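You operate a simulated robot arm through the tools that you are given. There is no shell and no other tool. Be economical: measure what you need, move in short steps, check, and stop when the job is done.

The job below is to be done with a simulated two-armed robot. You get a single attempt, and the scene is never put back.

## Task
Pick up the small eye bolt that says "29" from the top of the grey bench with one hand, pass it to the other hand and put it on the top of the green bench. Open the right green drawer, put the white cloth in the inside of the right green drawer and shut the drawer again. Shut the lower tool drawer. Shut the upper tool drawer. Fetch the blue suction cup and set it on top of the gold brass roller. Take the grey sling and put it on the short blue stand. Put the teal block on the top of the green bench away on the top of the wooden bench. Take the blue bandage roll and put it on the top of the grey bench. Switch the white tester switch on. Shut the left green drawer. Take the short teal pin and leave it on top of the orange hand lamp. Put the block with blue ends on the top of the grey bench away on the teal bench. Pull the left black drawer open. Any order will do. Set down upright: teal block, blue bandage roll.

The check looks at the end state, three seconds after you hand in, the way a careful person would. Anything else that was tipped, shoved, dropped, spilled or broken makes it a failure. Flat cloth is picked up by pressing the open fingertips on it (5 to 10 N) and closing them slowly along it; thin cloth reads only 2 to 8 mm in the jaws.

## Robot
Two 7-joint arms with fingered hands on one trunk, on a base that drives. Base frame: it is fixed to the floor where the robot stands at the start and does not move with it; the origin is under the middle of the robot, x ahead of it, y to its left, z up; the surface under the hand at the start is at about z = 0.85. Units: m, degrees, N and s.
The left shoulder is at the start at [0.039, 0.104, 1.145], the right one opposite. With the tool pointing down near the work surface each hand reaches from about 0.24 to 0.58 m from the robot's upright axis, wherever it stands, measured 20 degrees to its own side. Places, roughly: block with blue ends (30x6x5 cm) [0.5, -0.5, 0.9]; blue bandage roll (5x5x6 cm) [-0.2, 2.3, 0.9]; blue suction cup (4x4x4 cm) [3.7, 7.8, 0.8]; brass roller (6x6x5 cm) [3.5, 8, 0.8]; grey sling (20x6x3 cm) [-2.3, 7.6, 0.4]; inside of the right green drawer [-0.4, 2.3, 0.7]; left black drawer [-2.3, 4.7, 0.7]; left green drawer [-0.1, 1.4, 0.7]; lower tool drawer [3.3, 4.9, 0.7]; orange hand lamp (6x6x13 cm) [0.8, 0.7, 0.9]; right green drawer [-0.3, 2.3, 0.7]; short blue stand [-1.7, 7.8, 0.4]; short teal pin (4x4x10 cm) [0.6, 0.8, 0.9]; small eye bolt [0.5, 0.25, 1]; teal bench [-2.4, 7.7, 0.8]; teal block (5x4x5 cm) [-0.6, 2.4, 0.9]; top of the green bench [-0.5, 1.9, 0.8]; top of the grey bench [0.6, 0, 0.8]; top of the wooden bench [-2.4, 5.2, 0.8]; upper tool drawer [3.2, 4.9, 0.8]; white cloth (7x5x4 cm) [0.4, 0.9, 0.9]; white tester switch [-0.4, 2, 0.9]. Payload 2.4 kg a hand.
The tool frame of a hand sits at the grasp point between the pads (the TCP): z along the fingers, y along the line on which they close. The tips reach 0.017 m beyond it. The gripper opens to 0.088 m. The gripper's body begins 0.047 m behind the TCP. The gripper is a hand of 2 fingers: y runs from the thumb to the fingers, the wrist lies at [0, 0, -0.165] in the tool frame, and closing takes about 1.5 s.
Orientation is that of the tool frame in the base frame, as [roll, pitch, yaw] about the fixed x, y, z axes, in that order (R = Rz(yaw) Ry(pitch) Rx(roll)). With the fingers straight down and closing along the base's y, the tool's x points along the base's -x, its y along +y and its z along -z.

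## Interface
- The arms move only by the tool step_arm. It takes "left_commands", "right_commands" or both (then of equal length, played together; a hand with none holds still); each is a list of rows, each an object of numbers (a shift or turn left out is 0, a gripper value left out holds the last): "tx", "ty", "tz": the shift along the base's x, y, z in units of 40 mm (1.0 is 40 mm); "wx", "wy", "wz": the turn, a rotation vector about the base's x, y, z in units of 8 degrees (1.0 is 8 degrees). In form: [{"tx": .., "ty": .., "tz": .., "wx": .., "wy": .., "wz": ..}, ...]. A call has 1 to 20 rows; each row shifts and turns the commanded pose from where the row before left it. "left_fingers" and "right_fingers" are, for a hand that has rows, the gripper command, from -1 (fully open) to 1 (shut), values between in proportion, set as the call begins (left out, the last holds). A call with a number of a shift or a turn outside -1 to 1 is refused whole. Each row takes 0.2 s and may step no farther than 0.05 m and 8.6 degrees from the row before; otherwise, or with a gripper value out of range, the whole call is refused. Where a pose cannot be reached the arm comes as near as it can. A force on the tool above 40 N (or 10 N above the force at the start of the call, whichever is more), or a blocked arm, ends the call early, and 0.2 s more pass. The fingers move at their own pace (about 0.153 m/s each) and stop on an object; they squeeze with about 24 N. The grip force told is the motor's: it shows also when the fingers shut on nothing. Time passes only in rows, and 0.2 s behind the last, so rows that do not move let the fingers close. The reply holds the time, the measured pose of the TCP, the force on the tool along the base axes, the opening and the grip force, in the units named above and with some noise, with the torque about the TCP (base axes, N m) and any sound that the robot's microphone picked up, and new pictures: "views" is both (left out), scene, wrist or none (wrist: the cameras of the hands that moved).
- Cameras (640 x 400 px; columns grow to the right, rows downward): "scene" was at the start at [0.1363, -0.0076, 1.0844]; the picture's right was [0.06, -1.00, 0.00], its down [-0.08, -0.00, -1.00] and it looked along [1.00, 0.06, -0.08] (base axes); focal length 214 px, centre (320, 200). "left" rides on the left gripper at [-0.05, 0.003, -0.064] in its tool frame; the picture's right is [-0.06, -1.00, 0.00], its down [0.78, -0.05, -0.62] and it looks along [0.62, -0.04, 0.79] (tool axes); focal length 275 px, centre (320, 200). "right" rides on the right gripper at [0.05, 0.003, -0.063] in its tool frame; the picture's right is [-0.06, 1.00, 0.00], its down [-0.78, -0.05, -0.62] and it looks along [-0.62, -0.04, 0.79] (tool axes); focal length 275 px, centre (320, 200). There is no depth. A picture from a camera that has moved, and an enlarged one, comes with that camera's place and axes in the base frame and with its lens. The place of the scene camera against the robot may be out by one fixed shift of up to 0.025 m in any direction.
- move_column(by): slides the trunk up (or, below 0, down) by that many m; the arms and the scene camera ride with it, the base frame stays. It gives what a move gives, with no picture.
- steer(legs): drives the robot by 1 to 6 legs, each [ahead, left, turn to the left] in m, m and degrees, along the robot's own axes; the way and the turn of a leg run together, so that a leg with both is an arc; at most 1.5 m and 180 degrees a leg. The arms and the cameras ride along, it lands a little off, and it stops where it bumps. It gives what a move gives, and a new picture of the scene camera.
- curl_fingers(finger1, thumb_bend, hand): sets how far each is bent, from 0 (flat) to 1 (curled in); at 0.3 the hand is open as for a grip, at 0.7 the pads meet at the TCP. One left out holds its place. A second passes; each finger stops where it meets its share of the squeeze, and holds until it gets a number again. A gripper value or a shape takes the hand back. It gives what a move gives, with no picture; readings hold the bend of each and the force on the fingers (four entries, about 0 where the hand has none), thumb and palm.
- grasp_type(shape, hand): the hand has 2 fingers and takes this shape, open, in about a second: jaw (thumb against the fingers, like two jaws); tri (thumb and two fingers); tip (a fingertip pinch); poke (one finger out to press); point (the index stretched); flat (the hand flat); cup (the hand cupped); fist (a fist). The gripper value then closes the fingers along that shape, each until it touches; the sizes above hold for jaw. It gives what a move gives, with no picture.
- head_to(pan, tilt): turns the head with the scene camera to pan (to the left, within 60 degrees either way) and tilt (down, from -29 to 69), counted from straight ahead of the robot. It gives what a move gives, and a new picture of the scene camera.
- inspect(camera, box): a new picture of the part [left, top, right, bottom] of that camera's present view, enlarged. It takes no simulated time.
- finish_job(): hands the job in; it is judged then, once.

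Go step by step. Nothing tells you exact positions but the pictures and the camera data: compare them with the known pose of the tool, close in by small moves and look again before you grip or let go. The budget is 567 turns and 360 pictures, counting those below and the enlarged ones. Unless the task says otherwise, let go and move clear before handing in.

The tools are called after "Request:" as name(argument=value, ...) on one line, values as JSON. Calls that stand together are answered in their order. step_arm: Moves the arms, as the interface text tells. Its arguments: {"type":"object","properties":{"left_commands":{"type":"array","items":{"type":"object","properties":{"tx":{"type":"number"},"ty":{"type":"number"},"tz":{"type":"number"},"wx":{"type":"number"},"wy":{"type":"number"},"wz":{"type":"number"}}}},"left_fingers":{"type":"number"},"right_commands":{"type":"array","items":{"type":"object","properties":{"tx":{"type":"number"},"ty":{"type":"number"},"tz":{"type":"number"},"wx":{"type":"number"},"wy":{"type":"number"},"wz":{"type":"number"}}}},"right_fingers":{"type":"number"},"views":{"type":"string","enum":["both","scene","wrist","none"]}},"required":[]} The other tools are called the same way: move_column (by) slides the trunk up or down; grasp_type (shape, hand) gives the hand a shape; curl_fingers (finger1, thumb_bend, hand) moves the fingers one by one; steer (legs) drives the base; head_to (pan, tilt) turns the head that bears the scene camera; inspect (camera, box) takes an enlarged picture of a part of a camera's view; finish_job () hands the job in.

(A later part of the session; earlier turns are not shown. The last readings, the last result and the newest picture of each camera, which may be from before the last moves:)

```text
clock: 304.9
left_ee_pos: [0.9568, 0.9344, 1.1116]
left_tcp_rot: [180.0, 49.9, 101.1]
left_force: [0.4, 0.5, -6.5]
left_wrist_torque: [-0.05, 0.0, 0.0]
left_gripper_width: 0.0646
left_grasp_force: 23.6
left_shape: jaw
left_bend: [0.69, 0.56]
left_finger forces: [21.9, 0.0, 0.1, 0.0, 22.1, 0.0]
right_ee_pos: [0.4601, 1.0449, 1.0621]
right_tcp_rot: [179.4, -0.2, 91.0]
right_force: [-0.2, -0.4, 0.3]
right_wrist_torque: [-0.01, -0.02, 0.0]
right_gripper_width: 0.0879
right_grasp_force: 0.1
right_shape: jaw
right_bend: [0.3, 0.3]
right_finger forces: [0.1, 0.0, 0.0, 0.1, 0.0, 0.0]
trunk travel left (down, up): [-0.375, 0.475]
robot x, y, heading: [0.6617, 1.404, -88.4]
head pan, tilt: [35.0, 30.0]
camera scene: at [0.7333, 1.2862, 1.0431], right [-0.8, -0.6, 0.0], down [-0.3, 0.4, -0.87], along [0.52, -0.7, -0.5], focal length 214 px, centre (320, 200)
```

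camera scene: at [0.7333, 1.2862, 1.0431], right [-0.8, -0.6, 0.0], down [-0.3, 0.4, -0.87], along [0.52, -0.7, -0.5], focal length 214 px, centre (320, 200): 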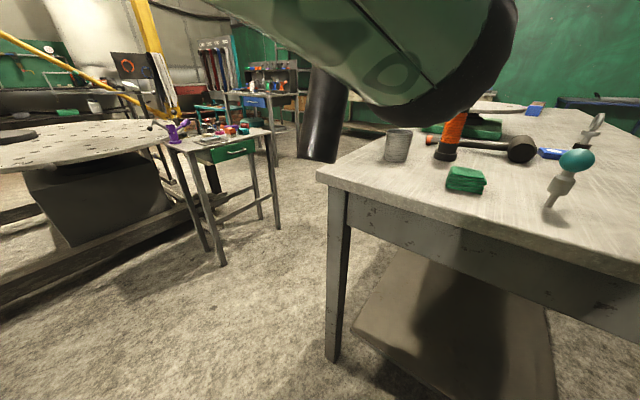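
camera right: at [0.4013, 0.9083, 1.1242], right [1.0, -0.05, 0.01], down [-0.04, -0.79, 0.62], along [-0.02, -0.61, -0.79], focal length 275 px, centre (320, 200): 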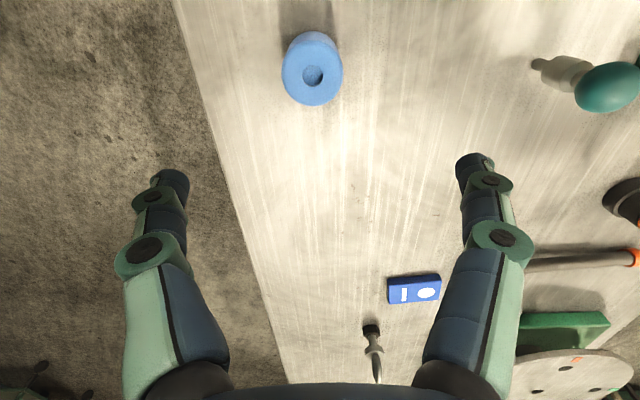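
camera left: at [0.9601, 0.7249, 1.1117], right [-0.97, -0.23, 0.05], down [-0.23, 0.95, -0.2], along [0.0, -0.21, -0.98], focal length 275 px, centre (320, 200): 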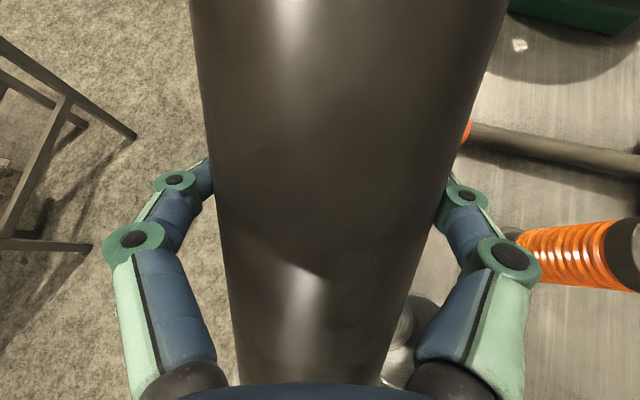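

Now fully lifted, the cylinder hangs nearly vertical in the grip. I'll tilt the hand more towards horizontal, move it over its old spot and check.

Request:
step_arm(left_commands=[{"wx": -0.95, "wy": -0.18}, {"wx": -0.95, "wy": -0.18}, {"ty": -0.7}, {"ty": -0.7}, {"ty": -0.7}, {}], views="both")

```text
clock: 306.4
left_ee_pos: [0.956, 0.8496, 1.1106]
left_tcp_rot: [-179.7, 65.4, 101.4]
left_force: [0.7, -0.6, -6.8]
left_wrist_torque: [0.0, -0.02, -0.02]
left_gripper_width: 0.0648
left_grasp_force: 23.7
left_shape: jaw
left_bend: [0.69, 0.56]
left_finger forces: [21.9, 0.0, 0.0, 0.1, 22.0, 0.2]
right_ee_pos: [0.4593, 1.0449, 1.0609]
right_tcp_rot: [179.3, -0.3, 91.0]
right_force: [-0.1, 0.8, 0.0]
right_wrist_torque: [0.0, 0.0, 0.02]
right_gripper_width: 0.0883
right_grasp_force: 0.1
right_shape: jaw
right_bend: [0.3, 0.3]
right_finger forces: [0.0, 0.0, 0.0, 0.0, 0.0, 0.1]
trunk travel left (down, up): [-0.375, 0.475]
robot x, y, heading: [0.6593, 1.4052, -88.7]
head pan, tilt: [35.0, 30.0]
camera scene: at [0.7333, 1.2858, 1.0431], right [-0.8, -0.6, 0.0], down [-0.3, 0.4, -0.87], along [0.52, -0.69, -0.5], focal length 214 px, centre (320, 200)
camera left: at [0.9534, 0.8859, 1.1852], right [-0.97, -0.22, 0.06], down [-0.22, 0.86, -0.45], along [0.05, -0.46, -0.89], focal length 275 px, centre (320, 200)
```

scene: 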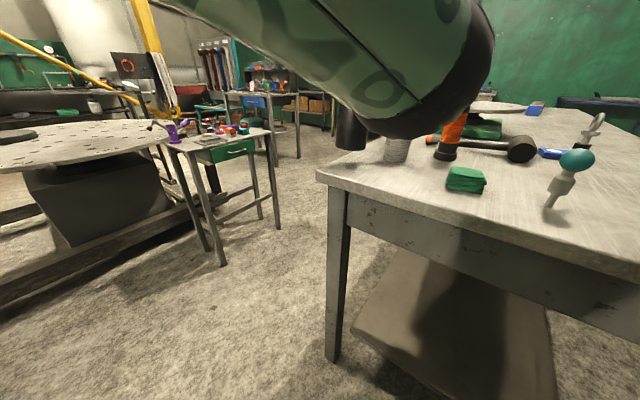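
left: 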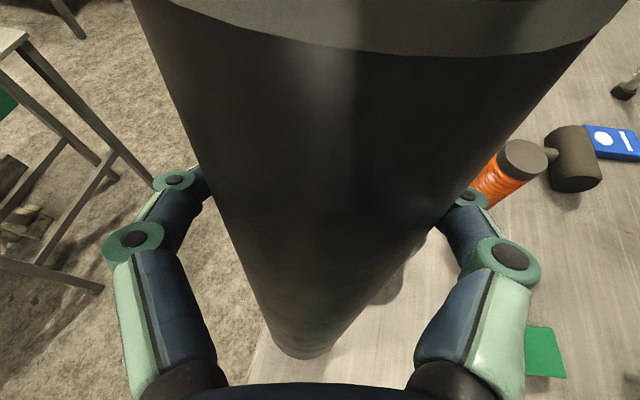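

The base still hangs about 10° towards me. I'll tilt the hand 10° more to bring it vertical.

Request:
step_arm(left_commands=[{"wx": -0.65, "wy": -0.12}, {"wx": -0.65, "wy": -0.12}, {}], views="wrist")

```text
clock: 307.1
left_ee_pos: [0.9554, 0.8497, 1.1109]
left_tcp_rot: [-179.1, 76.0, 102.1]
left_force: [0.1, -0.2, -5.5]
left_wrist_torque: [0.02, 0.0, -0.03]
left_gripper_width: 0.0646
left_grasp_force: 24.2
left_shape: jaw
left_bend: [0.69, 0.56]
left_finger forces: [21.9, 0.0, 0.0, 0.1, 22.1, 0.0]
right_ee_pos: [0.4603, 1.0441, 1.0605]
right_tcp_rot: [179.4, -0.2, 91.0]
right_force: [0.5, -0.2, 0.0]
right_wrist_torque: [-0.02, -0.02, 0.01]
right_gripper_width: 0.0881
right_grasp_force: 0.0
right_shape: jaw
right_bend: [0.3, 0.3]
right_finger forces: [0.1, 0.0, 0.1, 0.0, 0.1, 0.1]
trunk travel left (down, up): [-0.375, 0.475]
robot x, y, heading: [0.6626, 1.4009, -88.1]
head pan, tilt: [35.0, 30.0]
camera left: at [0.9506, 0.8987, 1.1771], right [-0.98, -0.21, 0.06], down [-0.2, 0.77, -0.61], along [0.08, -0.61, -0.79], focal length 275 px, centre (320, 200)
```

left: 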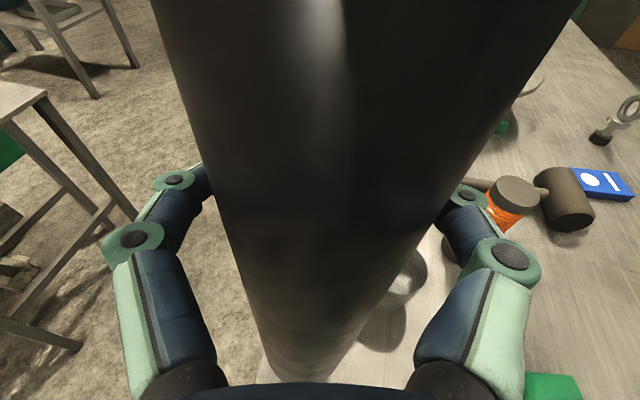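

It's nearly vertical now. I'll lower until the base meets the bench.

Request:
step_arm(left_commands=[{"tz": -0.4}, {"tz": -0.3}, {"tz": -0.2}, {"tz": -0.15}, {"tz": -0.1}], views="none")

```text
clock: 308.4
left_ee_pos: [0.9565, 0.852, 1.07]
left_tcp_rot: [-179.4, 76.6, 101.9]
left_force: [-1.0, 2.6, 18.4]
left_wrist_torque: [-0.31, 0.11, -0.04]
left_gripper_width: 0.064
left_grasp_force: 24.4
left_shape: jaw
left_bend: [0.69, 0.56]
left_finger forces: [22.6, 0.0, 0.1, 0.1, 21.6, 0.1]
right_ee_pos: [0.458, 1.0483, 1.0632]
right_tcp_rot: [179.2, 0.0, 90.9]
right_force: [0.5, 0.2, 0.3]
right_wrist_torque: [-0.02, 0.01, -0.04]
right_gripper_width: 0.0885
right_grasp_force: 0.1
right_shape: jaw
right_bend: [0.3, 0.3]
right_finger forces: [0.0, 0.0, 0.1, 0.0, 0.1, 0.0]
trunk travel left (down, up): [-0.375, 0.475]
robot x, y, heading: [0.6645, 1.4009, -88.1]
head pan, tilt: [35.0, 30.0]
```

Request:
step_arm(left_commands=[{"tz": 0.05}, {}], views="both")

```text
clock: 308.9
left_ee_pos: [0.9561, 0.8522, 1.0707]
left_tcp_rot: [-179.3, 76.3, 102.1]
left_force: [-0.5, 3.1, 22.9]
left_wrist_torque: [-0.35, 0.06, -0.03]
left_gripper_width: 0.0641
left_grasp_force: 24.4
left_shape: jaw
left_bend: [0.69, 0.56]
left_finger forces: [23.0, 0.0, 0.0, 0.0, 21.4, 0.0]
right_ee_pos: [0.4589, 1.0479, 1.0626]
right_tcp_rot: [179.3, -0.1, 91.1]
right_force: [-0.8, 0.2, -0.6]
right_wrist_torque: [0.03, -0.01, 0.03]
right_gripper_width: 0.0882
right_grasp_force: 0.1
right_shape: jaw
right_bend: [0.3, 0.3]
right_finger forces: [0.1, 0.0, 0.0, 0.1, 0.1, 0.0]
trunk travel left (down, up): [-0.375, 0.475]
robot x, y, heading: [0.6699, 1.402, -88.4]
head pan, tilt: [35.0, 30.0]
camera scene: at [0.7323, 1.2883, 1.0436], right [-0.8, -0.6, 0.0], down [-0.3, 0.4, -0.87], along [0.52, -0.7, -0.5], focal length 214 px, centre (320, 200)
camera left: at [0.9504, 0.9021, 1.1357], right [-0.98, -0.21, 0.06], down [-0.2, 0.76, -0.61], along [0.08, -0.61, -0.79], focal length 275 px, centre (320, 200)
```

scene: 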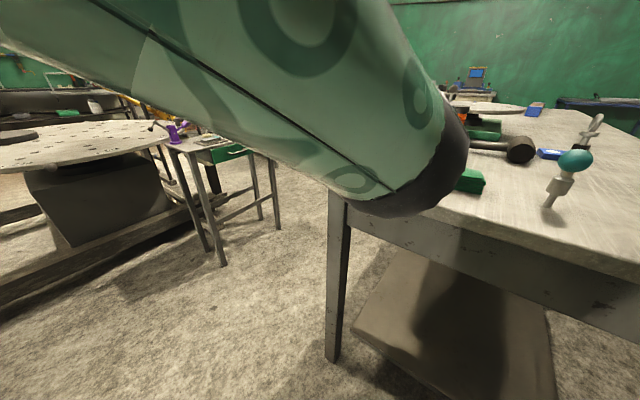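
left: 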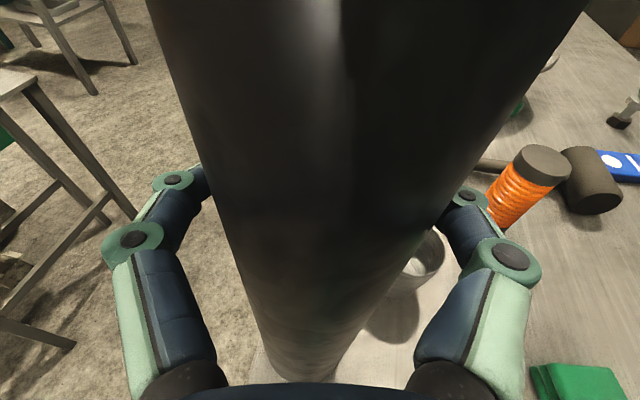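

The torque says it rests on its far edge, so the top leans slightly away. I'll raise it a bit, tilt 4° more and set it down again.

Request:
step_arm(left_commands=[{"tz": 0.3}, {"wx": -0.5, "wy": -0.1}, {"tz": -0.15}, {"tz": -0.1}], views="none")

```text
clock: 309.9
left_ee_pos: [0.9555, 0.8524, 1.0726]
left_tcp_rot: [-178.8, 80.4, 102.3]
left_force: [-0.2, 0.5, 11.9]
left_wrist_torque: [-0.14, 0.03, 0.03]
left_gripper_width: 0.0638
left_grasp_force: 24.0
left_shape: jaw
left_bend: [0.69, 0.56]
left_finger forces: [22.6, 0.0, 0.0, 0.0, 22.4, 0.0]
right_ee_pos: [0.4594, 1.0471, 1.0627]
right_tcp_rot: [179.3, -0.3, 91.0]
right_force: [0.5, -0.8, -0.3]
right_wrist_torque: [0.03, -0.01, 0.0]
right_gripper_width: 0.0878
right_grasp_force: 0.0
right_shape: jaw
right_bend: [0.3, 0.3]
right_finger forces: [0.0, 0.0, 0.1, 0.0, 0.1, 0.0]
trunk travel left (down, up): [-0.375, 0.475]
robot x, y, heading: [0.6686, 1.3992, -88.3]
head pan, tilt: [35.0, 30.0]
```

Request:
step_arm(left_commands=[{"tz": 0.1}, {"wx": -0.2}, {"tz": -0.05}, {}], views="none")

```text
clock: 310.9
left_ee_pos: [0.956, 0.8511, 1.073]
left_tcp_rot: [-176.5, 81.7, 104.7]
left_force: [0.5, -0.5, 7.3]
left_wrist_torque: [-0.12, -0.04, -0.02]
left_gripper_width: 0.0646
left_grasp_force: 24.5
left_shape: jaw
left_bend: [0.69, 0.56]
left_finger forces: [22.8, 0.0, 0.0, 0.0, 22.3, 0.0]
right_ee_pos: [0.4584, 1.0466, 1.0619]
right_tcp_rot: [179.2, -0.2, 91.0]
right_force: [-0.3, -0.8, 0.3]
right_wrist_torque: [0.04, 0.02, -0.01]
right_gripper_width: 0.0881
right_grasp_force: 0.1
right_shape: jaw
right_bend: [0.3, 0.3]
right_finger forces: [0.0, 0.0, 0.0, 0.0, 0.0, 0.1]
trunk travel left (down, up): [-0.375, 0.475]
robot x, y, heading: [0.666, 1.4014, -88.4]
head pan, tilt: [35.0, 30.0]
```

It's almost flat. I'll open slightly so it can settle while still caged.

Request:
step_arm(left_commands=[{}, {}, {}, {}], left_fingers=-0.7, views="wrist")

```text
clock: 311.9
left_ee_pos: [0.9565, 0.8511, 1.0715]
left_tcp_rot: [-176.4, 81.6, 104.8]
left_force: [0.5, 0.7, -0.4]
left_wrist_torque: [-0.01, 0.01, -0.04]
left_gripper_width: 0.0751
left_grasp_force: 0.0
left_shape: jaw
left_bend: [0.54, 0.5]
left_finger forces: [0.7, 0.1, 0.1, 0.0, 0.3, 0.0]
right_ee_pos: [0.4601, 1.0463, 1.0621]
right_tcp_rot: [179.4, -0.1, 91.0]
right_force: [-0.6, -0.3, 0.7]
right_wrist_torque: [0.01, -0.04, 0.02]
right_gripper_width: 0.0878
right_grasp_force: 0.0
right_shape: jaw
right_bend: [0.3, 0.3]
right_finger forces: [0.0, 0.0, 0.1, 0.0, 0.0, 0.0]
trunk travel left (down, up): [-0.375, 0.475]
robot x, y, heading: [0.6641, 1.4052, -88.4]
head pan, tilt: [35.0, 30.0]
camera left: at [0.9496, 0.9051, 1.1319], right [-0.98, -0.2, 0.07], down [-0.19, 0.7, -0.68], along [0.09, -0.68, -0.73], focal length 275 px, centre (320, 200)
```

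left: 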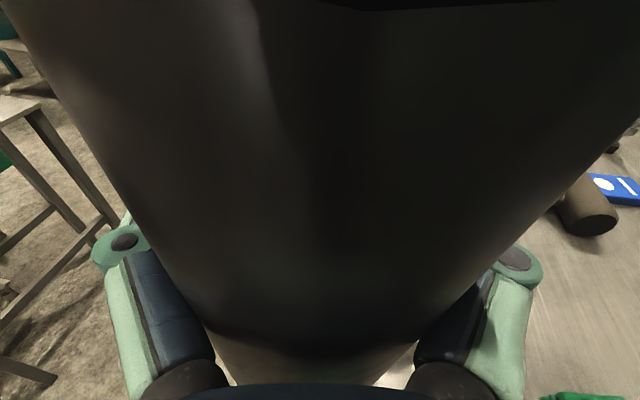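

I misread the base's near edge: the cylinder was already vertical before the last tilts, and it now leans on my palm. I'll re-grip, lift slightly and tilt back about 16°.

Request:
step_arm(left_commands=[{}, {}, {}, {}, {}], left_fingers=1, views="none")

Request:
step_arm(left_commands=[{"tz": 0.5}, {"tz": 0.3, "wx": 1}, {"wx": 1}, {}], views="wrist")

```text
clock: 313.1
left_ee_pos: [0.9556, 0.8514, 1.0708]
left_tcp_rot: [-176.4, 81.6, 104.8]
left_force: [-0.4, 0.7, -0.4]
left_wrist_torque: [-0.07, -0.01, -0.01]
left_gripper_width: 0.0556
left_grasp_force: 23.8
left_shape: jaw
left_bend: [0.73, 0.72]
left_finger forces: [38.3, 0.0, 0.0, 0.1, 34.3, 0.1]
right_ee_pos: [0.4601, 1.0451, 1.0615]
right_tcp_rot: [179.3, -0.2, 91.0]
right_force: [-0.6, 0.3, 0.9]
right_wrist_torque: [-0.03, 0.02, -0.01]
right_gripper_width: 0.088
right_grasp_force: 0.1
right_shape: jaw
right_bend: [0.3, 0.3]
right_finger forces: [0.0, 0.0, 0.1, 0.0, 0.1, 0.0]
trunk travel left (down, up): [-0.375, 0.475]
robot x, y, heading: [0.6671, 1.4009, -88.3]
head pan, tilt: [35.0, 30.0]
```

```text
clock: 314.1
left_ee_pos: [0.9567, 0.8494, 1.1028]
left_tcp_rot: [173.7, 65.7, 95.2]
left_force: [-0.1, 0.0, -5.3]
left_wrist_torque: [-0.14, -0.03, 0.0]
left_gripper_width: 0.0556
left_grasp_force: 24.0
left_shape: jaw
left_bend: [0.73, 0.72]
left_finger forces: [38.1, 0.1, 0.1, 0.0, 34.8, 0.0]
right_ee_pos: [0.4603, 1.046, 1.0615]
right_tcp_rot: [179.4, -0.2, 91.1]
right_force: [0.3, 0.2, -0.6]
right_wrist_torque: [0.0, 0.05, -0.01]
right_gripper_width: 0.0878
right_grasp_force: 0.1
right_shape: jaw
right_bend: [0.3, 0.3]
right_finger forces: [0.0, 0.0, 0.0, 0.0, 0.0, 0.1]
trunk travel left (down, up): [-0.375, 0.475]
robot x, y, heading: [0.6616, 1.4003, -88.4]
head pan, tilt: [35.0, 30.0]
camera left: at [0.9507, 0.886, 1.1764], right [-0.98, -0.21, 0.01], down [-0.19, 0.86, -0.46], along [0.09, -0.45, -0.89], focal length 275 px, centre (320, 200)
```

left: 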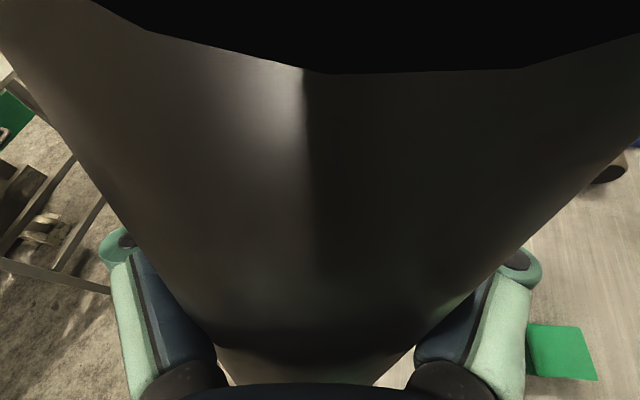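

I can't judge the lean from this camera, so I'll turn the right hand so its camera looks across at the cylinder.

Request:
step_arm(right_commands=[{"wx": -1, "tx": -0.3}, {"wx": -1, "tx": -0.3}, {"wx": -1}, {"wx": -1}, {"wz": 1}, {"wz": 1}, {"wz": 1}, {"wz": 1}, {"wz": 1}, {"wz": 1}, {"wz": 1}, {"wz": 1}], views="wrist")

```text
clock: 316.8
left_ee_pos: [0.9574, 0.8487, 1.102]
left_tcp_rot: [173.8, 65.7, 95.3]
left_force: [-0.8, 0.1, -6.4]
left_wrist_torque: [-0.16, 0.03, -0.01]
left_gripper_width: 0.0556
left_grasp_force: 23.7
left_shape: jaw
left_bend: [0.73, 0.72]
left_finger forces: [38.2, 0.0, 0.1, 0.0, 34.7, 0.0]
right_ee_pos: [0.4357, 1.0458, 1.061]
right_tcp_rot: [179.9, 31.9, 155.3]
right_force: [0.3, 0.1, 0.0]
right_wrist_torque: [-0.01, -0.01, -0.01]
right_gripper_width: 0.0881
right_grasp_force: 0.1
right_shape: jaw
right_bend: [0.3, 0.3]
right_finger forces: [0.1, 0.1, 0.0, 0.1, 0.0, 0.0]
trunk travel left (down, up): [-0.375, 0.475]
robot x, y, heading: [0.6648, 1.4039, -88.3]
head pan, tilt: [35.0, 30.0]
camera right: at [0.3701, 1.0795, 1.0875], right [0.46, 0.88, 0.03], down [0.29, -0.19, 0.94], along [0.84, -0.43, -0.34], focal length 275 px, centre (320, 200)
```

right: 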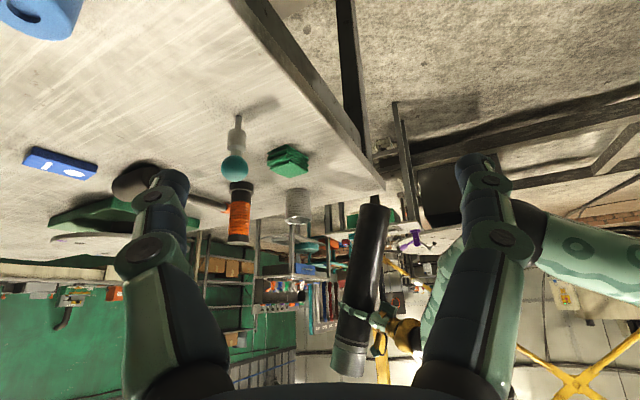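

From the side the cylinder leans away about 16°, so it had actually been standing upright when I released before. I'll undo the last tilt and lower it back.

Request:
step_arm(left_commands=[{"wx": -1}, {"wx": -1}, {"tz": -0.3}, {"tz": -0.3}], views="none")

Request:
inspect(camera="right", box=[200, 100, 480, 400])

```text
clock: 317.8
left_ee_pos: [0.9561, 0.8499, 1.0793]
left_tcp_rot: [-176.3, 81.5, 104.6]
left_force: [-0.1, 0.5, -6.0]
left_wrist_torque: [-0.13, -0.02, -0.01]
left_gripper_width: 0.0558
left_grasp_force: 24.0
left_shape: jaw
left_bend: [0.73, 0.72]
left_finger forces: [37.9, 0.0, 0.0, 0.0, 34.3, 0.0]
right_ee_pos: [0.4356, 1.0461, 1.0618]
right_tcp_rot: [179.9, 31.8, 155.1]
right_force: [0.7, 0.7, -0.4]
right_wrist_torque: [0.0, -0.03, -0.04]
right_gripper_width: 0.088
right_grasp_force: 0.0
right_shape: jaw
right_bend: [0.3, 0.3]
right_finger forces: [0.0, 0.1, 0.0, 0.0, 0.0, 0.0]
trunk travel left (down, up): [-0.375, 0.475]
robot x, y, heading: [0.6642, 1.4013, -88.7]
head pan, tilt: [35.0, 30.0]
```

```text
1.33 times, centred on (340, 250) of right
camera zoom: at [0.3701, 1.0797, 1.0877], right [0.47, 0.88, 0.03], down [0.29, -0.19, 0.94], along [0.84, -0.43, -0.34], focal length 367 px, centre (293, 133)
```

zoom: 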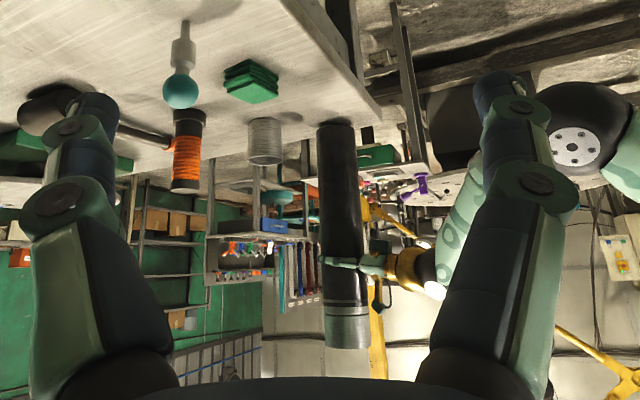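

It's now vertical to within about a degree. I'll lower to contact and release while watching.

Request:
step_arm(left_commands=[{"tz": -0.1}, {"tz": -0.07}, {"tz": -0.05}], views="none")

Request:
step_arm(left_commands=[{}, {}, {}, {}], left_fingers=-0.7, views="none")

Request:
inspect(camera="right", box=[200, 100, 480, 400])

```text
clock: 318.6
left_ee_pos: [0.9568, 0.8498, 1.0709]
left_tcp_rot: [-176.4, 81.7, 104.9]
left_force: [-0.4, 0.2, -3.4]
left_wrist_torque: [-0.04, -0.01, 0.03]
left_gripper_width: 0.0558
left_grasp_force: 23.4
left_shape: jaw
left_bend: [0.73, 0.72]
left_finger forces: [38.2, 0.0, 0.1, 0.0, 34.1, 0.0]
right_ee_pos: [0.4356, 1.0462, 1.0621]
right_tcp_rot: [180.0, 31.8, 155.1]
right_force: [0.4, -0.3, 0.9]
right_wrist_torque: [0.01, -0.03, 0.01]
right_gripper_width: 0.0881
right_grasp_force: 0.1
right_shape: jaw
right_bend: [0.3, 0.3]
right_finger forces: [0.0, 0.0, 0.0, 0.0, 0.1, 0.0]
trunk travel left (down, up): [-0.375, 0.475]
robot x, y, heading: [0.6645, 1.4032, -88.7]
head pan, tilt: [35.0, 30.0]
```

```text
clock: 319.6
left_ee_pos: [0.9567, 0.85, 1.071]
left_tcp_rot: [-176.4, 81.6, 104.8]
left_force: [0.5, 1.1, -0.2]
left_wrist_torque: [0.01, -0.02, 0.02]
left_gripper_width: 0.0746
left_grasp_force: 0.1
left_shape: jaw
left_bend: [0.54, 0.5]
left_finger forces: [0.5, 0.1, 0.0, 0.0, 0.3, 0.0]
right_ee_pos: [0.4352, 1.046, 1.0623]
right_tcp_rot: [179.9, 31.8, 155.2]
right_force: [0.1, 0.4, -0.2]
right_wrist_torque: [0.0, -0.02, -0.03]
right_gripper_width: 0.0877
right_grasp_force: 0.2
right_shape: jaw
right_bend: [0.3, 0.3]
right_finger forces: [0.0, 0.0, 0.0, 0.0, 0.0, 0.1]
trunk travel left (down, up): [-0.375, 0.475]
robot x, y, heading: [0.666, 1.4056, -88.6]
head pan, tilt: [35.0, 30.0]
```

```text
1.33 times, centred on (340, 250) of right
camera zoom: at [0.3699, 1.0803, 1.0878], right [0.47, 0.88, 0.03], down [0.29, -0.19, 0.94], along [0.84, -0.43, -0.34], focal length 367 px, centre (293, 133)
```

zoom: 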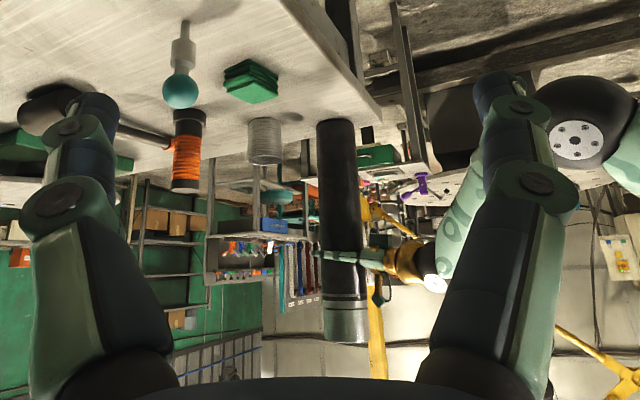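

It stands upright. I'll open fully and withdraw straight back along the tool axis.

Request:
step_arm(left_commands=[{}, {}, {}], left_fingers=-1, views="none")

Request:
step_arm(left_commands=[{"tx": -0.05, "ty": 0.2, "tz": 0.03}, {"tx": -0.07, "ty": 0.27, "tz": 0.04}, {"tx": -0.1, "ty": 0.39, "tz": 0.06}, {"tx": -0.12, "ty": 0.47, "tz": 0.07}, {"tx": -0.12, "ty": 0.47, "tz": 0.07}, {"tx": -0.12, "ty": 0.47, "tz": 0.07}], views="wrist")

Request:
inspect(camera="right", box=[200, 100, 480, 400])

```text
clock: 320.4
left_ee_pos: [0.9573, 0.8503, 1.0713]
left_tcp_rot: [-176.3, 81.5, 104.7]
left_force: [-0.3, 1.1, 1.1]
left_wrist_torque: [0.0, -0.02, -0.03]
left_gripper_width: 0.0874
left_grasp_force: 0.0
left_shape: jaw
left_bend: [0.3, 0.3]
left_finger forces: [2.0, 0.1, 0.1, 0.0, 1.8, 0.0]
right_ee_pos: [0.4343, 1.0468, 1.0621]
right_tcp_rot: [-180.0, 31.8, 155.2]
right_force: [0.6, -0.2, 0.1]
right_wrist_torque: [-0.03, 0.01, -0.01]
right_gripper_width: 0.088
right_grasp_force: 0.2
right_shape: jaw
right_bend: [0.3, 0.3]
right_finger forces: [0.0, 0.0, 0.0, 0.0, 0.0, 0.0]
trunk travel left (down, up): [-0.375, 0.475]
robot x, y, heading: [0.6619, 1.4067, -88.5]
head pan, tilt: [35.0, 30.0]
```

```text
clock: 321.8
left_ee_pos: [0.9392, 0.9433, 1.0896]
left_tcp_rot: [175.6, 82.3, 97.6]
left_force: [0.5, 0.0, -0.2]
left_wrist_torque: [-0.01, 0.03, 0.01]
left_gripper_width: 0.0879
left_grasp_force: 0.0
left_shape: jaw
left_bend: [0.3, 0.3]
left_finger forces: [0.1, 0.0, 0.1, 0.0, 0.0, 0.0]
right_ee_pos: [0.4366, 1.0453, 1.0616]
right_tcp_rot: [179.9, 31.8, 155.2]
right_force: [0.6, -0.1, -0.5]
right_wrist_torque: [0.0, -0.01, -0.01]
right_gripper_width: 0.088
right_grasp_force: 0.0
right_shape: jaw
right_bend: [0.3, 0.3]
right_finger forces: [0.0, 0.1, 0.0, 0.0, 0.0, 0.1]
trunk travel left (down, up): [-0.375, 0.475]
robot x, y, heading: [0.6661, 1.402, -88.6]
head pan, tilt: [35.0, 30.0]
camera left: at [0.9304, 0.9973, 1.1502], right [-0.98, -0.21, 0.05], down [-0.19, 0.69, -0.69], along [0.11, -0.69, -0.72], focal length 275 px, centre (320, 200)
```

left: 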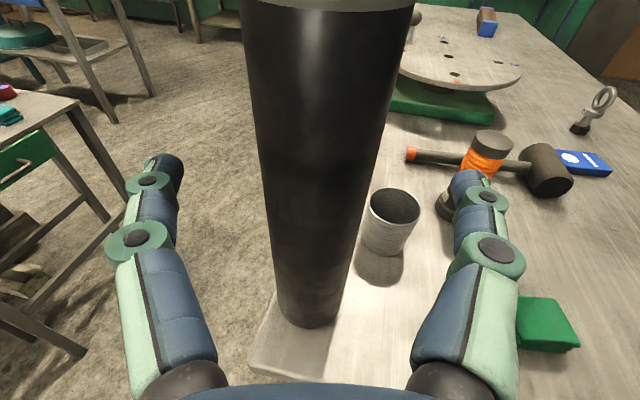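

```text
1.33 times, centred on (340, 250) of right
camera zoom: at [0.3699, 1.0802, 1.0877], right [0.47, 0.88, 0.03], down [0.29, -0.19, 0.94], along [0.84, -0.43, -0.34], focal length 367 px, centre (293, 133)
```

zoom: 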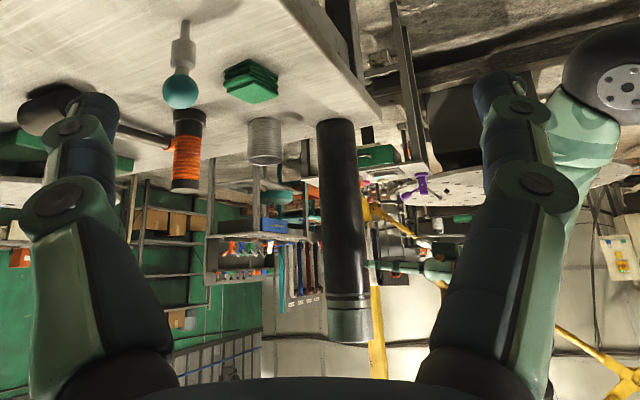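

The cylinder stands free and upright near its old spot. I'll back away, bring both hands to neutral poses and verify them before approaching for the pin.

Request:
steer(legs=[[-0.15, 0, 0]])

Request:
step_arm(left_commands=[{"wx": 1}, {"wx": 1}, {"wx": 1}, {"wx": 1}, {"wx": 1}, {"wx": 1}, {"wx": 1, "tx": 0.3}, {"wx": 1, "tx": 0.3}, {"wx": 1, "tx": 0.3}, {"wx": 1, "tx": 0.3}], right_commands=[{"wz": -1}, {"wz": -1}, {"wz": -1}, {"wz": -1}, {"wz": -1}, {"wz": -1}, {"wz": -1}, {"wz": -1}, {"tx": 0.3}, {"tx": 0.3}], views="none")

```text
clock: 323.1
left_ee_pos: [0.9324, 1.0907, 1.088]
left_tcp_rot: [178.7, 82.1, 100.4]
left_force: [-0.1, -0.3, 0.5]
left_wrist_torque: [0.02, -0.01, 0.01]
left_gripper_width: 0.0877
left_grasp_force: 0.1
left_shape: jaw
left_bend: [0.3, 0.3]
left_finger forces: [0.1, 0.1, 0.1, 0.1, 0.0, 0.1]
right_ee_pos: [0.432, 1.1955, 1.0615]
right_tcp_rot: [-180.0, 31.8, 155.2]
right_force: [0.0, -0.2, -0.3]
right_wrist_torque: [0.01, 0.0, 0.01]
right_gripper_width: 0.0882
right_grasp_force: 0.1
right_shape: jaw
right_bend: [0.3, 0.3]
right_finger forces: [0.1, 0.0, 0.0, 0.1, 0.1, 0.1]
trunk travel left (down, up): [-0.375, 0.475]
robot x, y, heading: [0.6605, 1.5548, -88.6]
head pan, tilt: [35.0, 30.0]
camera scene: at [0.7393, 1.4498, 1.0333], right [-0.68, -0.74, 0.0], down [-0.44, 0.4, -0.81], along [0.59, -0.54, -0.59], focal length 214 px, centre (320, 200)
```

scene: 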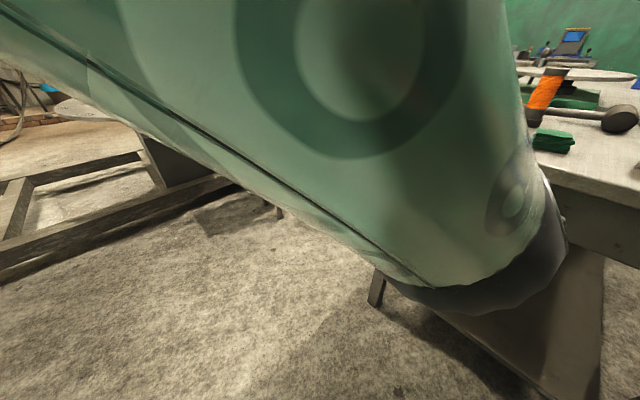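

```text
clock: 325.3
left_ee_pos: [0.9812, 1.0923, 1.0904]
left_tcp_rot: [168.4, 2.0, 91.4]
left_force: [0.2, 0.1, -0.8]
left_wrist_torque: [0.01, 0.01, -0.01]
left_gripper_width: 0.0878
left_grasp_force: 0.0
left_shape: jaw
left_bend: [0.3, 0.3]
left_finger forces: [0.0, 0.0, 0.0, 0.0, 0.0, 0.0]
right_ee_pos: [0.4557, 1.1949, 1.0628]
right_tcp_rot: [-180.0, 31.8, 91.1]
right_force: [-0.9, -0.7, 0.1]
right_wrist_torque: [-0.01, -0.01, 0.01]
right_gripper_width: 0.0881
right_grasp_force: 0.1
right_shape: jaw
right_bend: [0.3, 0.3]
right_finger forces: [0.1, 0.0, 0.0, 0.1, 0.0, 0.0]
trunk travel left (down, up): [-0.375, 0.475]
robot x, y, heading: [0.6606, 1.5542, -88.4]
head pan, tilt: [35.0, 30.0]
```

Request:
step_arm(left_commands=[{"wy": 0.75, "ty": 0.5}, {"wy": 0.7, "ty": 0.5}, {"ty": 0.5, "tx": 0.3}, {"ty": 0.5, "tx": 0.3}], views="none")

Request:
steer(legs=[[0, 0.17, 0]])

Request:
head_to(pan=0, tilt=20)

```text
clock: 326.3
left_ee_pos: [1.005, 1.1725, 1.0898]
left_tcp_rot: [-179.8, 1.9, 91.8]
left_force: [0.0, -0.2, 0.2]
left_wrist_torque: [0.02, 0.05, 0.01]
left_gripper_width: 0.0881
left_grasp_force: 0.1
left_shape: jaw
left_bend: [0.3, 0.3]
left_finger forces: [0.0, 0.0, 0.0, 0.0, 0.0, 0.1]
right_ee_pos: [0.4551, 1.1944, 1.0622]
right_tcp_rot: [-180.0, 31.8, 91.2]
right_force: [-0.7, 0.2, -0.4]
right_wrist_torque: [0.03, 0.01, -0.04]
right_gripper_width: 0.088
right_grasp_force: 0.0
right_shape: jaw
right_bend: [0.3, 0.3]
right_finger forces: [0.1, 0.0, 0.0, 0.0, 0.0, 0.0]
trunk travel left (down, up): [-0.375, 0.475]
robot x, y, heading: [0.6591, 1.5537, -88.4]
head pan, tilt: [35.0, 30.0]
```

```text
clock: 327.8
left_ee_pos: [1.1716, 1.1769, 1.0894]
left_tcp_rot: [-179.9, 1.8, 91.8]
left_force: [-0.3, -0.2, -0.3]
left_wrist_torque: [0.0, 0.0, 0.01]
left_gripper_width: 0.0878
left_grasp_force: 0.1
left_shape: jaw
left_bend: [0.3, 0.3]
left_finger forces: [0.0, 0.0, 0.0, 0.1, 0.0, 0.0]
right_ee_pos: [0.6221, 1.1994, 1.0627]
right_tcp_rot: [-180.0, 31.8, 91.1]
right_force: [-0.1, -0.2, 0.3]
right_wrist_torque: [0.02, 0.03, -0.03]
right_gripper_width: 0.0879
right_grasp_force: 0.1
right_shape: jaw
right_bend: [0.3, 0.3]
right_finger forces: [0.0, 0.0, 0.1, 0.0, 0.0, 0.0]
trunk travel left (down, up): [-0.375, 0.475]
robot x, y, heading: [0.8287, 1.5543, -88.4]
head pan, tilt: [35.0, 30.0]
camera scene: at [0.8958, 1.4406, 1.0431], right [-0.8, -0.6, 0.0], down [-0.3, 0.4, -0.87], along [0.52, -0.69, -0.5], focal length 214 px, centre (320, 200)
```

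scene: 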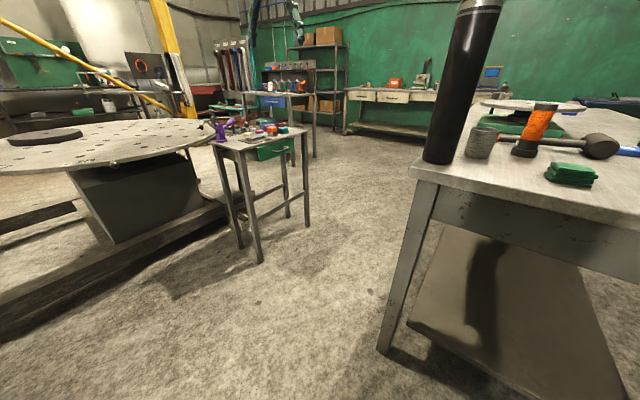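

```text
clock: 328.8
left_ee_pos: [1.173, 1.1758, 1.0897]
left_tcp_rot: [-179.9, 1.8, 91.8]
left_force: [-0.6, -0.2, -0.5]
left_wrist_torque: [0.01, 0.01, 0.02]
left_gripper_width: 0.0879
left_grasp_force: 0.0
left_shape: jaw
left_bend: [0.3, 0.3]
left_finger forces: [0.1, 0.0, 0.0, 0.0, 0.0, 0.1]
right_ee_pos: [0.6219, 1.1992, 1.0624]
right_tcp_rot: [180.0, 31.8, 91.2]
right_force: [-0.3, 0.9, 0.3]
right_wrist_torque: [-0.01, 0.0, 0.0]
right_gripper_width: 0.0882
right_grasp_force: 0.0
right_shape: jaw
right_bend: [0.3, 0.3]
right_finger forces: [0.0, 0.0, 0.1, 0.1, 0.0, 0.0]
trunk travel left (down, up): [-0.375, 0.475]
robot x, y, heading: [0.827, 1.5595, -88.5]
head pan, tilt: [0.0, 20.0]
camera scene: at [0.8443, 1.4201, 1.0592], right [-1.0, -0.03, 0.0], down [-0.01, 0.34, -0.94], along [0.03, -0.94, -0.34], focal length 214 px, centre (320, 200)
```

scene: 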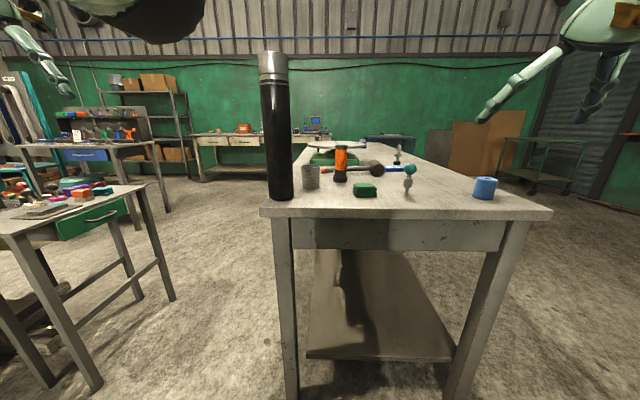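

All is clear: the cylinder is upright at the left end and the pin is straight ahead on the right. I'll advance 0.33 m.

Request:
steer(legs=[[0.33, 0, 0]])

Request:
inspect(camera="right", box=[0, 0, 640, 400])

```text
clock: 331.0
left_ee_pos: [1.1793, 0.8414, 1.0894]
left_tcp_rot: [-180.0, 1.7, 91.5]
left_force: [-0.1, 0.2, 0.1]
left_wrist_torque: [-0.02, -0.01, 0.0]
left_gripper_width: 0.088
left_grasp_force: 0.1
left_shape: jaw
left_bend: [0.3, 0.3]
left_finger forces: [0.0, 0.0, 0.0, 0.0, 0.0, 0.0]
right_ee_pos: [0.6298, 0.868, 1.0619]
right_tcp_rot: [-180.0, 31.8, 90.9]
right_force: [-0.3, 0.3, -0.5]
right_wrist_torque: [-0.03, 0.0, -0.03]
right_gripper_width: 0.0877
right_grasp_force: 0.1
right_shape: jaw
right_bend: [0.3, 0.3]
right_finger forces: [0.1, 0.1, 0.1, 0.0, 0.0, 0.0]
trunk travel left (down, up): [-0.375, 0.475]
robot x, y, heading: [0.8392, 1.2257, -88.7]
head pan, tilt: [0.0, 20.0]
camera scene: at [0.852, 1.0871, 1.0592], right [-1.0, -0.02, 0.0], down [-0.01, 0.34, -0.94], along [0.02, -0.94, -0.34], focal length 214 px, centre (320, 200)
```

scene: 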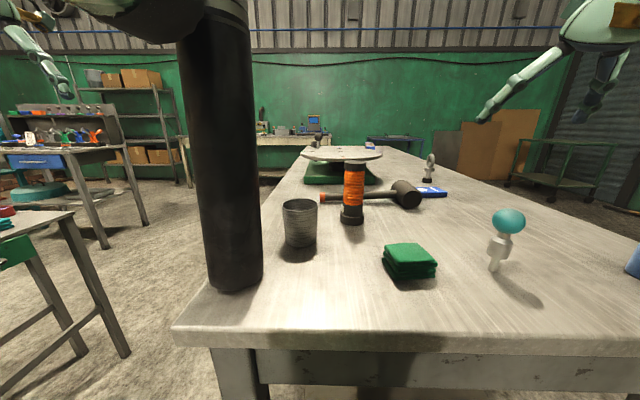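

```text
1.00 times, centred on (320, 200) of right (not enlarged: the box is as wide or as high as the picture)
camera zoom: at [0.632, 0.9431, 1.0881], right [1.0, -0.04, 0.03], down [-0.04, -0.34, 0.94], along [-0.02, -0.94, -0.34], focal length 275 px, centre (320, 200)
```

zoom: 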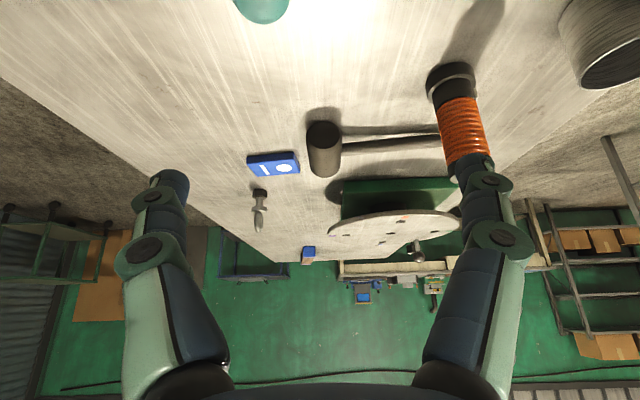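

The cylinder is fine. I'll move the right hand back a little to see the whole pin.

Request:
step_arm(right_commands=[{"ty": 0.7, "tx": -0.3}, {"ty": 0.7, "tx": -0.3}, {"ty": 0.6}], views="wrist")

```text
clock: 331.8
left_ee_pos: [1.1795, 0.8425, 1.0909]
left_tcp_rot: [-180.0, 1.8, 91.5]
left_force: [-0.7, -0.2, -0.1]
left_wrist_torque: [0.05, 0.02, 0.02]
left_gripper_width: 0.088
left_grasp_force: 0.1
left_shape: jaw
left_bend: [0.3, 0.3]
left_finger forces: [0.0, 0.0, 0.0, 0.0, 0.0, 0.0]
right_ee_pos: [0.5926, 0.9061, 1.0731]
right_tcp_rot: [179.9, 31.7, 91.0]
right_force: [0.6, -0.7, 0.6]
right_wrist_torque: [-0.02, 0.0, 0.02]
right_gripper_width: 0.0881
right_grasp_force: 0.0
right_shape: jaw
right_bend: [0.3, 0.3]
right_finger forces: [0.0, 0.0, 0.1, 0.0, 0.0, 0.1]
right hand out of reach, approached as far as the arm can: row 2, 3
trunk travel left (down, up): [-0.375, 0.475]
robot x, y, heading: [0.8349, 1.2224, -88.8]
head pan, tilt: [0.0, 20.0]
camera right: at [0.5959, 0.9826, 1.0993], right [1.0, -0.04, 0.03], down [-0.04, -0.34, 0.94], along [-0.02, -0.94, -0.34], focal length 275 px, centre (320, 200)
```

right: 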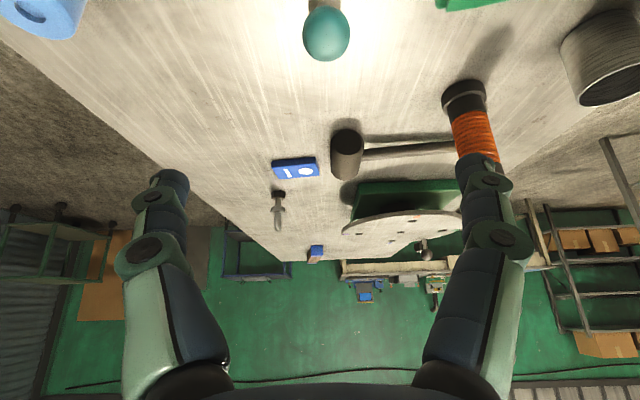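

The ball top is at about [0.601, 0.845]. I'll back off 8 cm and tilt to 42° to see the collar.

Request:
steer(legs=[[-0.1, 0, 0]])

Request:
step_arm(right_commands=[{"wx": -1, "tz": -0.6}, {"wx": -0.25, "tz": -0.6}, {"tz": -0.6}, {"tz": -0.6}], views="wrist")

```text
clock: 332.9
left_ee_pos: [1.1767, 0.9435, 1.0909]
left_tcp_rot: [-180.0, 1.9, 91.5]
left_force: [0.6, -1.1, 0.1]
left_wrist_torque: [-0.02, 0.02, 0.01]
left_gripper_width: 0.088
left_grasp_force: 0.1
left_shape: jaw
left_bend: [0.3, 0.3]
left_finger forces: [0.1, 0.0, 0.0, 0.0, 0.1, 0.1]
right_ee_pos: [0.5885, 1.0081, 1.0732]
right_tcp_rot: [179.8, 31.7, 90.9]
right_force: [0.8, 0.4, -0.1]
right_wrist_torque: [0.02, 0.02, -0.01]
right_gripper_width: 0.0878
right_grasp_force: 0.1
right_shape: jaw
right_bend: [0.3, 0.3]
right_finger forces: [0.0, 0.0, 0.0, 0.0, 0.1, 0.0]
trunk travel left (down, up): [-0.375, 0.475]
robot x, y, heading: [0.8331, 1.3251, -88.8]
head pan, tilt: [0.0, 20.0]
camera scene: at [0.8497, 1.1886, 1.0593], right [-1.0, -0.02, 0.0], down [-0.01, 0.34, -0.94], along [0.02, -0.94, -0.34], focal length 214 px, centre (320, 200)
```

scene: 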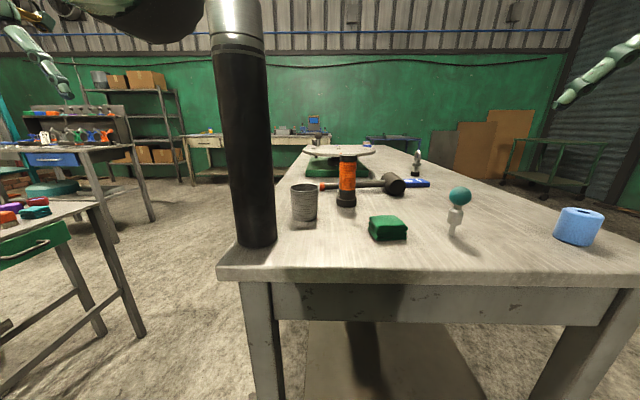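

```text
clock: 333.9
left_ee_pos: [1.1761, 0.9423, 1.0885]
left_tcp_rot: [179.9, 1.8, 91.5]
left_force: [-0.5, 0.5, 0.5]
left_wrist_torque: [0.0, 0.0, 0.01]
left_gripper_width: 0.088
left_grasp_force: 0.1
left_shape: jaw
left_bend: [0.3, 0.3]
left_finger forces: [0.0, 0.0, 0.1, 0.1, 0.0, 0.0]
right_ee_pos: [0.5765, 0.9794, 0.9824]
right_tcp_rot: [-179.9, 41.8, 91.0]
right_force: [0.6, -0.7, -0.2]
right_wrist_torque: [0.0, 0.01, 0.01]
right_gripper_width: 0.0876
right_grasp_force: 0.1
right_shape: jaw
right_bend: [0.3, 0.3]
right_finger forces: [0.0, 0.0, 0.0, 0.1, 0.0, 0.0]
right hand out of reach, approached as far as the arm can: row 1, 2
trunk travel left (down, up): [-0.375, 0.475]
robot x, y, heading: [0.8347, 1.3263, -88.8]
head pan, tilt: [0.0, 20.0]
camera right: at [0.5801, 1.0589, 0.9952], right [1.0, -0.03, 0.04], down [-0.04, -0.17, 0.98], along [-0.02, -0.98, -0.17], focal length 275 px, centre (320, 200)
```

right: 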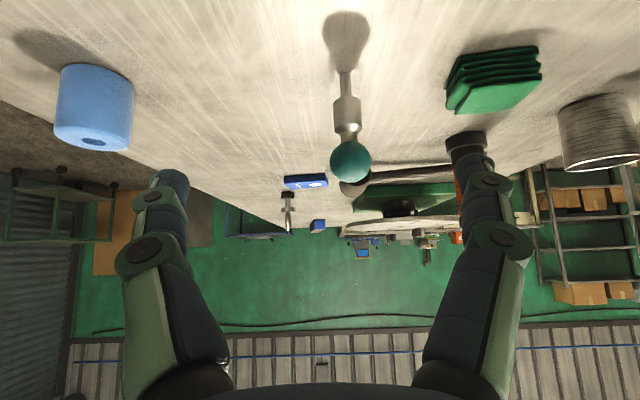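

The pin stands at [0.600, 0.848], its collar at z 0.873–0.900. I'll move to a standoff, then in along the tool axis.

Request:
step_arm(right_commands=[{"tx": 0.3, "ty": -0.8, "tz": -0.3}, {"tx": 0.3, "ty": -0.9, "tz": -0.35}, {"ty": -0.33, "tz": -0.37}, {"ty": -0.33, "tz": -0.37}], views="wrist")

```text
clock: 334.9
left_ee_pos: [1.1769, 0.9412, 1.0887]
left_tcp_rot: [179.9, 2.0, 91.4]
left_force: [-0.5, -0.4, -0.3]
left_wrist_torque: [0.0, 0.0, 0.02]
left_gripper_width: 0.0879
left_grasp_force: 0.1
left_shape: jaw
left_bend: [0.3, 0.3]
left_finger forces: [0.0, 0.0, 0.1, 0.0, 0.0, 0.1]
right_ee_pos: [0.6015, 0.8856, 0.9265]
right_tcp_rot: [-179.9, 41.7, 90.9]
right_force: [0.5, 0.3, -0.7]
right_wrist_torque: [-0.03, 0.01, 0.01]
right_gripper_width: 0.0879
right_grasp_force: 0.1
right_shape: jaw
right_bend: [0.3, 0.3]
right_finger forces: [0.0, 0.0, 0.1, 0.0, 0.0, 0.1]
trunk travel left (down, up): [-0.375, 0.475]
robot x, y, heading: [0.8317, 1.3241, -88.7]
head pan, tilt: [0.0, 20.0]
camera right: at [0.6049, 0.9646, 0.9392], right [1.0, -0.03, 0.04], down [-0.04, -0.17, 0.98], along [-0.02, -0.98, -0.18], focal length 275 px, centre (320, 200)
```

right: 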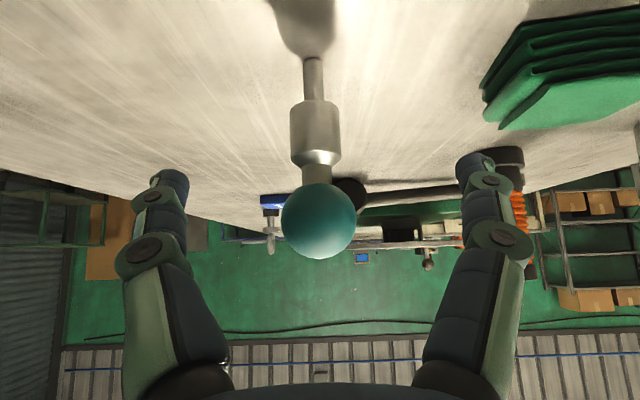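

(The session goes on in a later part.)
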